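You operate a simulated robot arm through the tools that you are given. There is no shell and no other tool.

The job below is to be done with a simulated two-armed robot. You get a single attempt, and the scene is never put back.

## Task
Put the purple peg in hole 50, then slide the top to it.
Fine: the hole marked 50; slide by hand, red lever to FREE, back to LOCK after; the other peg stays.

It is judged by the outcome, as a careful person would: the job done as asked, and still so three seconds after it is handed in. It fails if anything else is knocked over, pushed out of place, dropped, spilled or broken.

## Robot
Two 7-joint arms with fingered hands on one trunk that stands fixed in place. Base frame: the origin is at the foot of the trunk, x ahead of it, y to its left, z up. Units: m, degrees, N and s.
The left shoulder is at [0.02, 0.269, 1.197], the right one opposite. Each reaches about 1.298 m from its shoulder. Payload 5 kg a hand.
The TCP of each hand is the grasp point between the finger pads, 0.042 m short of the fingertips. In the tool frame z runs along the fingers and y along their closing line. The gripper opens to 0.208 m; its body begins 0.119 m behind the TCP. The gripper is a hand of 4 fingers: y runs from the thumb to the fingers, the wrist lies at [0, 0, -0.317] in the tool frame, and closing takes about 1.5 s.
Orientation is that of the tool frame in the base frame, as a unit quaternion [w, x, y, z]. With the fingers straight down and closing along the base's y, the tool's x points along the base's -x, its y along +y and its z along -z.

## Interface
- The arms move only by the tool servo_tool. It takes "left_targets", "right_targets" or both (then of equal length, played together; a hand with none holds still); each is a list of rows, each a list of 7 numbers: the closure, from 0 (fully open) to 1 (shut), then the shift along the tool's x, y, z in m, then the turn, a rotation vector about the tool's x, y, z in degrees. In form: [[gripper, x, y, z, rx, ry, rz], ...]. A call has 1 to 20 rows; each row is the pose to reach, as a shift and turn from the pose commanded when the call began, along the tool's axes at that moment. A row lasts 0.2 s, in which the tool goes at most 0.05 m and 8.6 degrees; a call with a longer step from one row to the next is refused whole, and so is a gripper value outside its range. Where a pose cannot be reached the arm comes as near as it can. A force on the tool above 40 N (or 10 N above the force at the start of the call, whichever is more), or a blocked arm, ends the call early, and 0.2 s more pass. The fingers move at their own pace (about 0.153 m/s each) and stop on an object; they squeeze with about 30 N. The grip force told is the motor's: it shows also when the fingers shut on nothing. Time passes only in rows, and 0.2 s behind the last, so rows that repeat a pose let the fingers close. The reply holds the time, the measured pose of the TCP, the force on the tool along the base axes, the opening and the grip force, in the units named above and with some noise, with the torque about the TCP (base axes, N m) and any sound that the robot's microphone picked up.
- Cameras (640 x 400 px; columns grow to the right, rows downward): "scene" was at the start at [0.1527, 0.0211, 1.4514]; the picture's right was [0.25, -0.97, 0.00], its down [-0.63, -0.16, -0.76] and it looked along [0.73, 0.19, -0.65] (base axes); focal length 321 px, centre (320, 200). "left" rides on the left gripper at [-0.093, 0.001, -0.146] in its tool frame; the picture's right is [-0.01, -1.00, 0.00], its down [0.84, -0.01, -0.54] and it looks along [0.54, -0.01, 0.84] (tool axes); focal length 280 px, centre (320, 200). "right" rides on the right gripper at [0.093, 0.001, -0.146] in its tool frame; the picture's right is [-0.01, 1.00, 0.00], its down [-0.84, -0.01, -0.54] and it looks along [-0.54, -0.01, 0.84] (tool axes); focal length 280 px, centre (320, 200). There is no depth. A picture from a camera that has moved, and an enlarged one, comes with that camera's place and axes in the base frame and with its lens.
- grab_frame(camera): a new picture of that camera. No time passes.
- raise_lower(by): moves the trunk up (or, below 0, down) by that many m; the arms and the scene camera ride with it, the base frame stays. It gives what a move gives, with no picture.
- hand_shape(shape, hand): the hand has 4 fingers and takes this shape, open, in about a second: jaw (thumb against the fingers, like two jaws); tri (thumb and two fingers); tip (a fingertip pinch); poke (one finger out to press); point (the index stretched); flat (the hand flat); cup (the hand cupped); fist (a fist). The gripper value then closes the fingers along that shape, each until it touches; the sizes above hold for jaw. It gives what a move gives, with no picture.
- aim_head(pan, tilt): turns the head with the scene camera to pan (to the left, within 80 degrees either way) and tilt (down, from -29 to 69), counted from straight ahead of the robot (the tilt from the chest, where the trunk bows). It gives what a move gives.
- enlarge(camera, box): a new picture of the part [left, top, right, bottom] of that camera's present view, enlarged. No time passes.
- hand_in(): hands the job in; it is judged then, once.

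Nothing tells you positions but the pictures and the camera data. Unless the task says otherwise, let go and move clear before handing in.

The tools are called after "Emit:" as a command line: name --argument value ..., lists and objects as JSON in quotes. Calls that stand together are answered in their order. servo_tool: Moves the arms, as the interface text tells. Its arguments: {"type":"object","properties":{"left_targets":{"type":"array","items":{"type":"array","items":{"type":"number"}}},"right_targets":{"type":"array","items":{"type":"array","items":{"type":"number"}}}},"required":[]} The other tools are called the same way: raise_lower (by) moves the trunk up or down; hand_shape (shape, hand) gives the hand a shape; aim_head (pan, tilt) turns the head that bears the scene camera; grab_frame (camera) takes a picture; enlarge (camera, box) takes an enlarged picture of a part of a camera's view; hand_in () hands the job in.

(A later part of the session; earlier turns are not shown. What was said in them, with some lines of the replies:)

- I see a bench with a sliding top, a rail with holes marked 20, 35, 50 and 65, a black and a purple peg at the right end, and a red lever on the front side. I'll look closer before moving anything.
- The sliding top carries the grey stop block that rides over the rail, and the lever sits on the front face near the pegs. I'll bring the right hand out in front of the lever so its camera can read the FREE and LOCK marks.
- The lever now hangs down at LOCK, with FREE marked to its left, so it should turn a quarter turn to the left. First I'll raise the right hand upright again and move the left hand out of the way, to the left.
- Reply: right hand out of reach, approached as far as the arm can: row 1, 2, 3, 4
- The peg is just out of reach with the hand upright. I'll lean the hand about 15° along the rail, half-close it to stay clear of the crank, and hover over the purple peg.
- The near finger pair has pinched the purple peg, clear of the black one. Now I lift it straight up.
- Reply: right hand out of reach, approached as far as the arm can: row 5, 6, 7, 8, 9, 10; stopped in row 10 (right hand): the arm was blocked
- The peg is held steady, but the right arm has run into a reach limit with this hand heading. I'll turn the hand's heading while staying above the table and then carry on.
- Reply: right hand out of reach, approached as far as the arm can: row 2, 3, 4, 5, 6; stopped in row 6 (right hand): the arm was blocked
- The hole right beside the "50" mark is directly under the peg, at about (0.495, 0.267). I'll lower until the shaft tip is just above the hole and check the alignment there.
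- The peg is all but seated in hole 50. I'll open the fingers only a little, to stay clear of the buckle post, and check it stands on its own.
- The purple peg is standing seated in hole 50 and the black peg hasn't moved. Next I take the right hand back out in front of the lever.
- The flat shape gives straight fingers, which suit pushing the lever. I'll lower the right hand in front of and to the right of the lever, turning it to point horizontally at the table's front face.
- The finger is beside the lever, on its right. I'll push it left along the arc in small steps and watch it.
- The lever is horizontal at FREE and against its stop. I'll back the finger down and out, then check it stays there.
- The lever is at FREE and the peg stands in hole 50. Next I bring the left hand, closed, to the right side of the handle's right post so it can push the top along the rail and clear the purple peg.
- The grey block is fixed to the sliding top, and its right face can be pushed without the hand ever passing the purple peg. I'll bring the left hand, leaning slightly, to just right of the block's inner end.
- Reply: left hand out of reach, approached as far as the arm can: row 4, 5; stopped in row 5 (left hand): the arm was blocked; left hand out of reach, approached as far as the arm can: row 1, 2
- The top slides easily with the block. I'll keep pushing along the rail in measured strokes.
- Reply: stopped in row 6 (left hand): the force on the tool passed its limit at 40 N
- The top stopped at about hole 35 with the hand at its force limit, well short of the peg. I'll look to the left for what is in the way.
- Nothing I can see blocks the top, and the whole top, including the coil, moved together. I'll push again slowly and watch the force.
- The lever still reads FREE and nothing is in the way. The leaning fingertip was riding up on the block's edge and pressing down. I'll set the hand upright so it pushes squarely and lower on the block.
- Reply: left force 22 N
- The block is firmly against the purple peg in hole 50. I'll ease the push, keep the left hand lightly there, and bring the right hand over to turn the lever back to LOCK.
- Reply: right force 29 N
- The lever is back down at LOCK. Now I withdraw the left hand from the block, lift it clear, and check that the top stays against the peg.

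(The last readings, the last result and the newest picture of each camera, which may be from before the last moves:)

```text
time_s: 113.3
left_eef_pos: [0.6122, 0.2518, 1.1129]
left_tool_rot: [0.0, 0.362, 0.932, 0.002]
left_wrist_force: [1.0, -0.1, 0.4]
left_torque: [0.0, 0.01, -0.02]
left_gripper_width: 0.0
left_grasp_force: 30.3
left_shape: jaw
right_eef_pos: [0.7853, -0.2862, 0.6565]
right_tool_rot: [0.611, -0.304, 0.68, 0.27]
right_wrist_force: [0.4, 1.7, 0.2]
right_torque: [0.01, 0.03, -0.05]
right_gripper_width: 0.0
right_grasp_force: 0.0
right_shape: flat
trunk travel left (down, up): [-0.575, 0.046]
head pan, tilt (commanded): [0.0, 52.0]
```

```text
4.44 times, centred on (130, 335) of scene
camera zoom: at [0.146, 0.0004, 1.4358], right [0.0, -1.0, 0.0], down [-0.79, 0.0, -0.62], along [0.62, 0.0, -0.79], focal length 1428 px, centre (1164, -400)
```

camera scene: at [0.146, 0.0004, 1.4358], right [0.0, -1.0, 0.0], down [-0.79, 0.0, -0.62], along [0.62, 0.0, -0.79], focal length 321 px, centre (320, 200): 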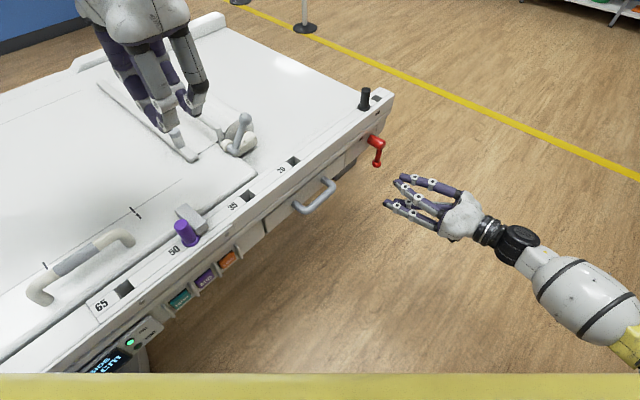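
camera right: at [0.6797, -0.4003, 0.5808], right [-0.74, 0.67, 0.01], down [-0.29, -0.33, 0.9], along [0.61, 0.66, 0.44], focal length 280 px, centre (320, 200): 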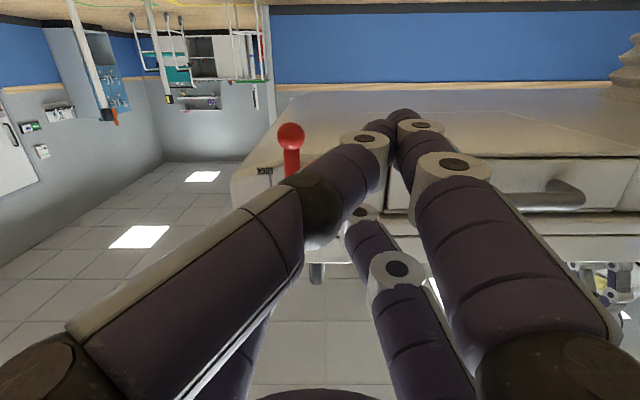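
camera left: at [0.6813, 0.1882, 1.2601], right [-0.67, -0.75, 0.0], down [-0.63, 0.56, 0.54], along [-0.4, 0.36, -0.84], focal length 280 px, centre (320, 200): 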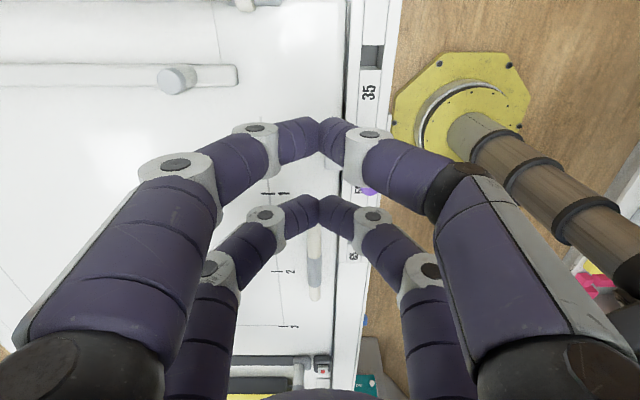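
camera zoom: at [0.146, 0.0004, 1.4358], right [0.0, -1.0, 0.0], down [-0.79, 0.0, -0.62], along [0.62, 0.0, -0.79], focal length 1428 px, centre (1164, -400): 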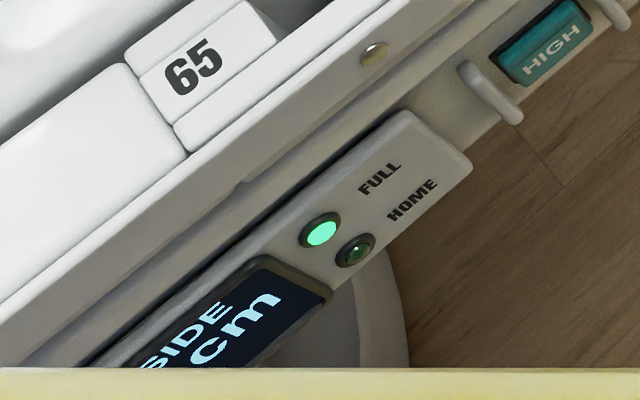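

The block touches the purple peg in hole 50, the lever is at LOCK and the black peg is where it was. I'll take both hands well clear and have a last look before handing in.

Emit:
servo_tool --right_targets '[[0, 0, 0, -0.03, 0, 0, 0], [0, 0, 0, -0.06, 0, 0, 0], [0, 0, 0, -0.09, 0, 0, 0], [0, 0, 0, -0.11, 0, 0, 0], [0, 0, 0, -0.11, 0, 0, 0]]' --left_targets '[[0.8, 0, 0, -0.02, 0, 0, 0], [0.6, -0.01, 0.02, -0.04, 0, 0, 0], [0.5, -0.02, 0.05, -0.06, 0, 0, 0], [0.5, -0.03, 0.08, -0.07, 0, 0, 0], [0.5, -0.03, 0.08, -0.07, 0, 0, 0]]'

Emit:
aim_head --pan 15 --tilt 45

Emit:
grab_frame --camera "scene"

Emit:
enlarge --camera "scene" --box '[180, 150, 320, 250]'

Emit:
enlarge --camera "scene" --box '[380, 100, 500, 200]'

```text
time_s: 114.5
left_eef_pos: [0.6873, 0.2906, 1.1833]
left_tool_rot: [0.002, 0.362, 0.932, 0.001]
left_wrist_force: [0.7, 1.1, -0.8]
left_torque: [-0.04, 0.05, -0.01]
left_gripper_width: 0.1036
left_grasp_force: 0.1
left_shape: jaw
right_eef_pos: [0.7118, -0.369, 0.6713]
right_tool_rot: [0.611, -0.302, 0.681, 0.269]
right_wrist_force: [0.0, 0.5, 0.1]
right_torque: [0.01, -0.05, -0.04]
right_gripper_width: 0.0001
right_grasp_force: 0.0
right_shape: flat
trunk travel left (down, up): [-0.575, 0.046]
head pan, tilt (commanded): [0.0, 52.0]
```

```text
time_s: 115.3
left_eef_pos: [0.6867, 0.2891, 1.1834]
left_tool_rot: [0.0, 0.362, 0.932, 0.002]
left_wrist_force: [0.3, -0.4, -0.2]
left_torque: [0.02, 0.03, 0.02]
left_gripper_width: 0.1035
left_grasp_force: 0.0
left_shape: jaw
right_eef_pos: [0.7119, -0.3692, 0.6716]
right_tool_rot: [0.611, -0.303, 0.68, 0.269]
right_wrist_force: [0.1, 0.0, 0.3]
right_torque: [0.02, 0.01, 0.07]
right_gripper_width: 0.0
right_grasp_force: 0.1
right_shape: flat
trunk travel left (down, up): [-0.575, 0.046]
head pan, tilt (commanded): [15.0, 45.0]
```

```text
taken
camera scene: at [0.1496, 0.0213, 1.4453], right [0.26, -0.97, 0.0], down [-0.68, -0.18, -0.71], along [0.68, 0.18, -0.71], focal length 321 px, centre (320, 200)
```

scene: 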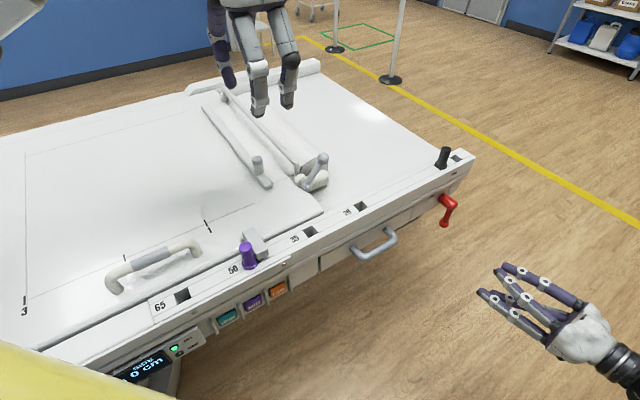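

```text
4.00 times, centred on (250, 200) of scene
camera zoom: at [0.1496, 0.0213, 1.4453], right [0.26, -0.97, 0.0], down [-0.68, -0.18, -0.71], along [0.68, 0.18, -0.71], focal length 1286 px, centre (600, 200)
```

zoom: 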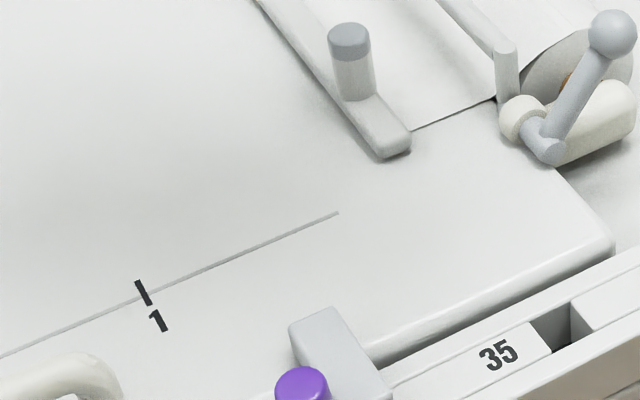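

```text
4.00 times, centred on (440, 150) of scene
camera zoom: at [0.1496, 0.0213, 1.4453], right [0.26, -0.97, 0.0], down [-0.68, -0.18, -0.71], along [0.68, 0.18, -0.71], focal length 1286 px, centre (-160, 400)
```

zoom: 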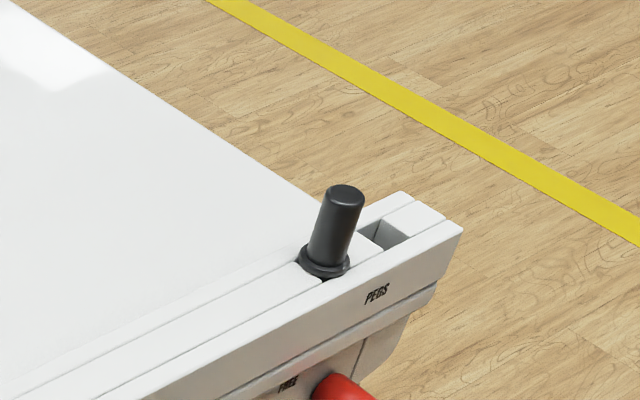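

Emit:
enlarge --camera "scene" --box '[100, 335, 200, 395]'

Emit:
enlarge --camera "scene" --box '[215, 215, 295, 280]'

Emit:
enlarge --camera "scene" --box '[410, 170, 490, 240]'

```text
6.40 times, centred on (150, 365) of scene
camera zoom: at [0.1496, 0.0213, 1.4453], right [0.26, -0.97, 0.0], down [-0.68, -0.18, -0.71], along [0.68, 0.18, -0.71], focal length 2057 px, centre (1408, -856)
```

zoom: 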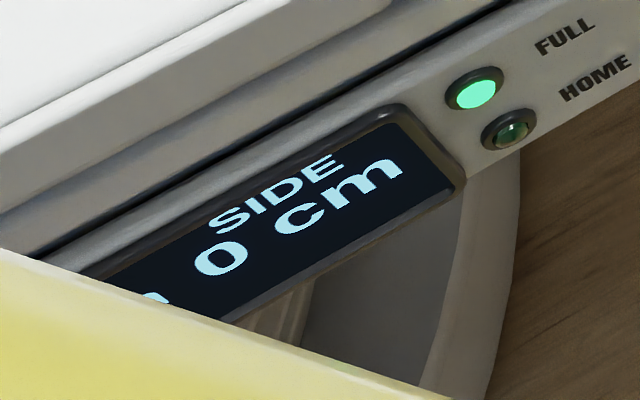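

```text
6.15 times, centred on (255, 248) of scene
camera zoom: at [0.1496, 0.0213, 1.4453], right [0.26, -0.97, 0.0], down [-0.68, -0.18, -0.71], along [0.68, 0.18, -0.71], focal length 1978 px, centre (720, -92)
```

zoom: 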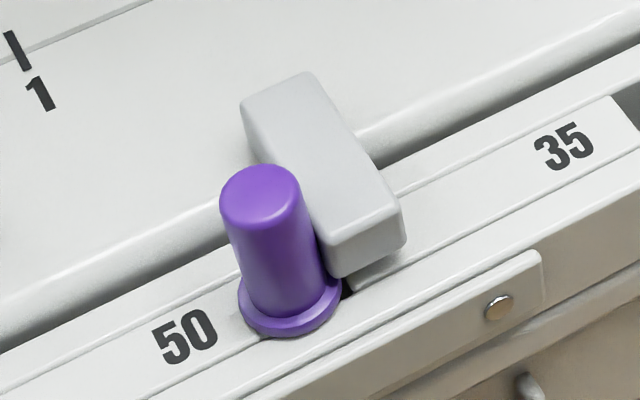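

```text
5.71 times, centred on (450, 205) of scene
camera zoom: at [0.1496, 0.0213, 1.4453], right [0.26, -0.97, 0.0], down [-0.68, -0.18, -0.71], along [0.68, 0.18, -0.71], focal length 1836 px, centre (-423, 171)
```

zoom: 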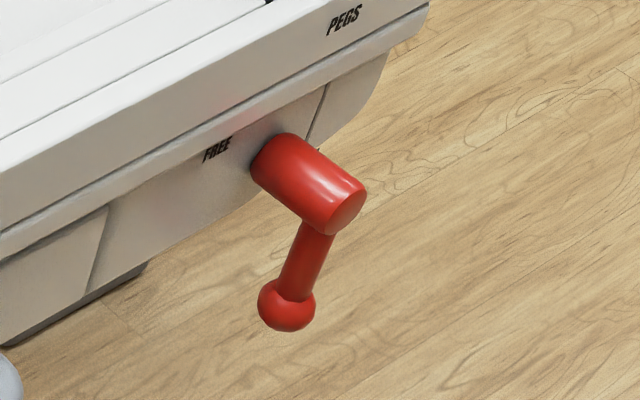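

Everything checks out: the purple peg is seated in hole 50 with the top's stop block against it. The red lever is down at LOCK, the black peg is in its place, and both hands are clear. I'm handing in.

Emit:
hand_in

```text
The job is handed in.
```

The purple peg is in hole 50 and the top is slid up against it, with the red lever back at LOCK. The job is handed in; I haven't seen the verdict.

- **Peg:** it is fully seated. It moved about 3 mm sideways in the hole when the top's stop block pressed against it, which is just the play in the hole.
- **Top:** I turned the lever to FREE, then pushed the stop block by hand until it met the peg. The push stopped once near hole 35, at the hand's force limit, with nothing in the way that I could see. I set the hand upright and it slid the rest of the way freely. The top stayed put after I locked the lever and took the hand away.
- **Other things:** the black peg is still in its place. I saw nothing knocked over or dropped. Both hands are clear of the table and lever.
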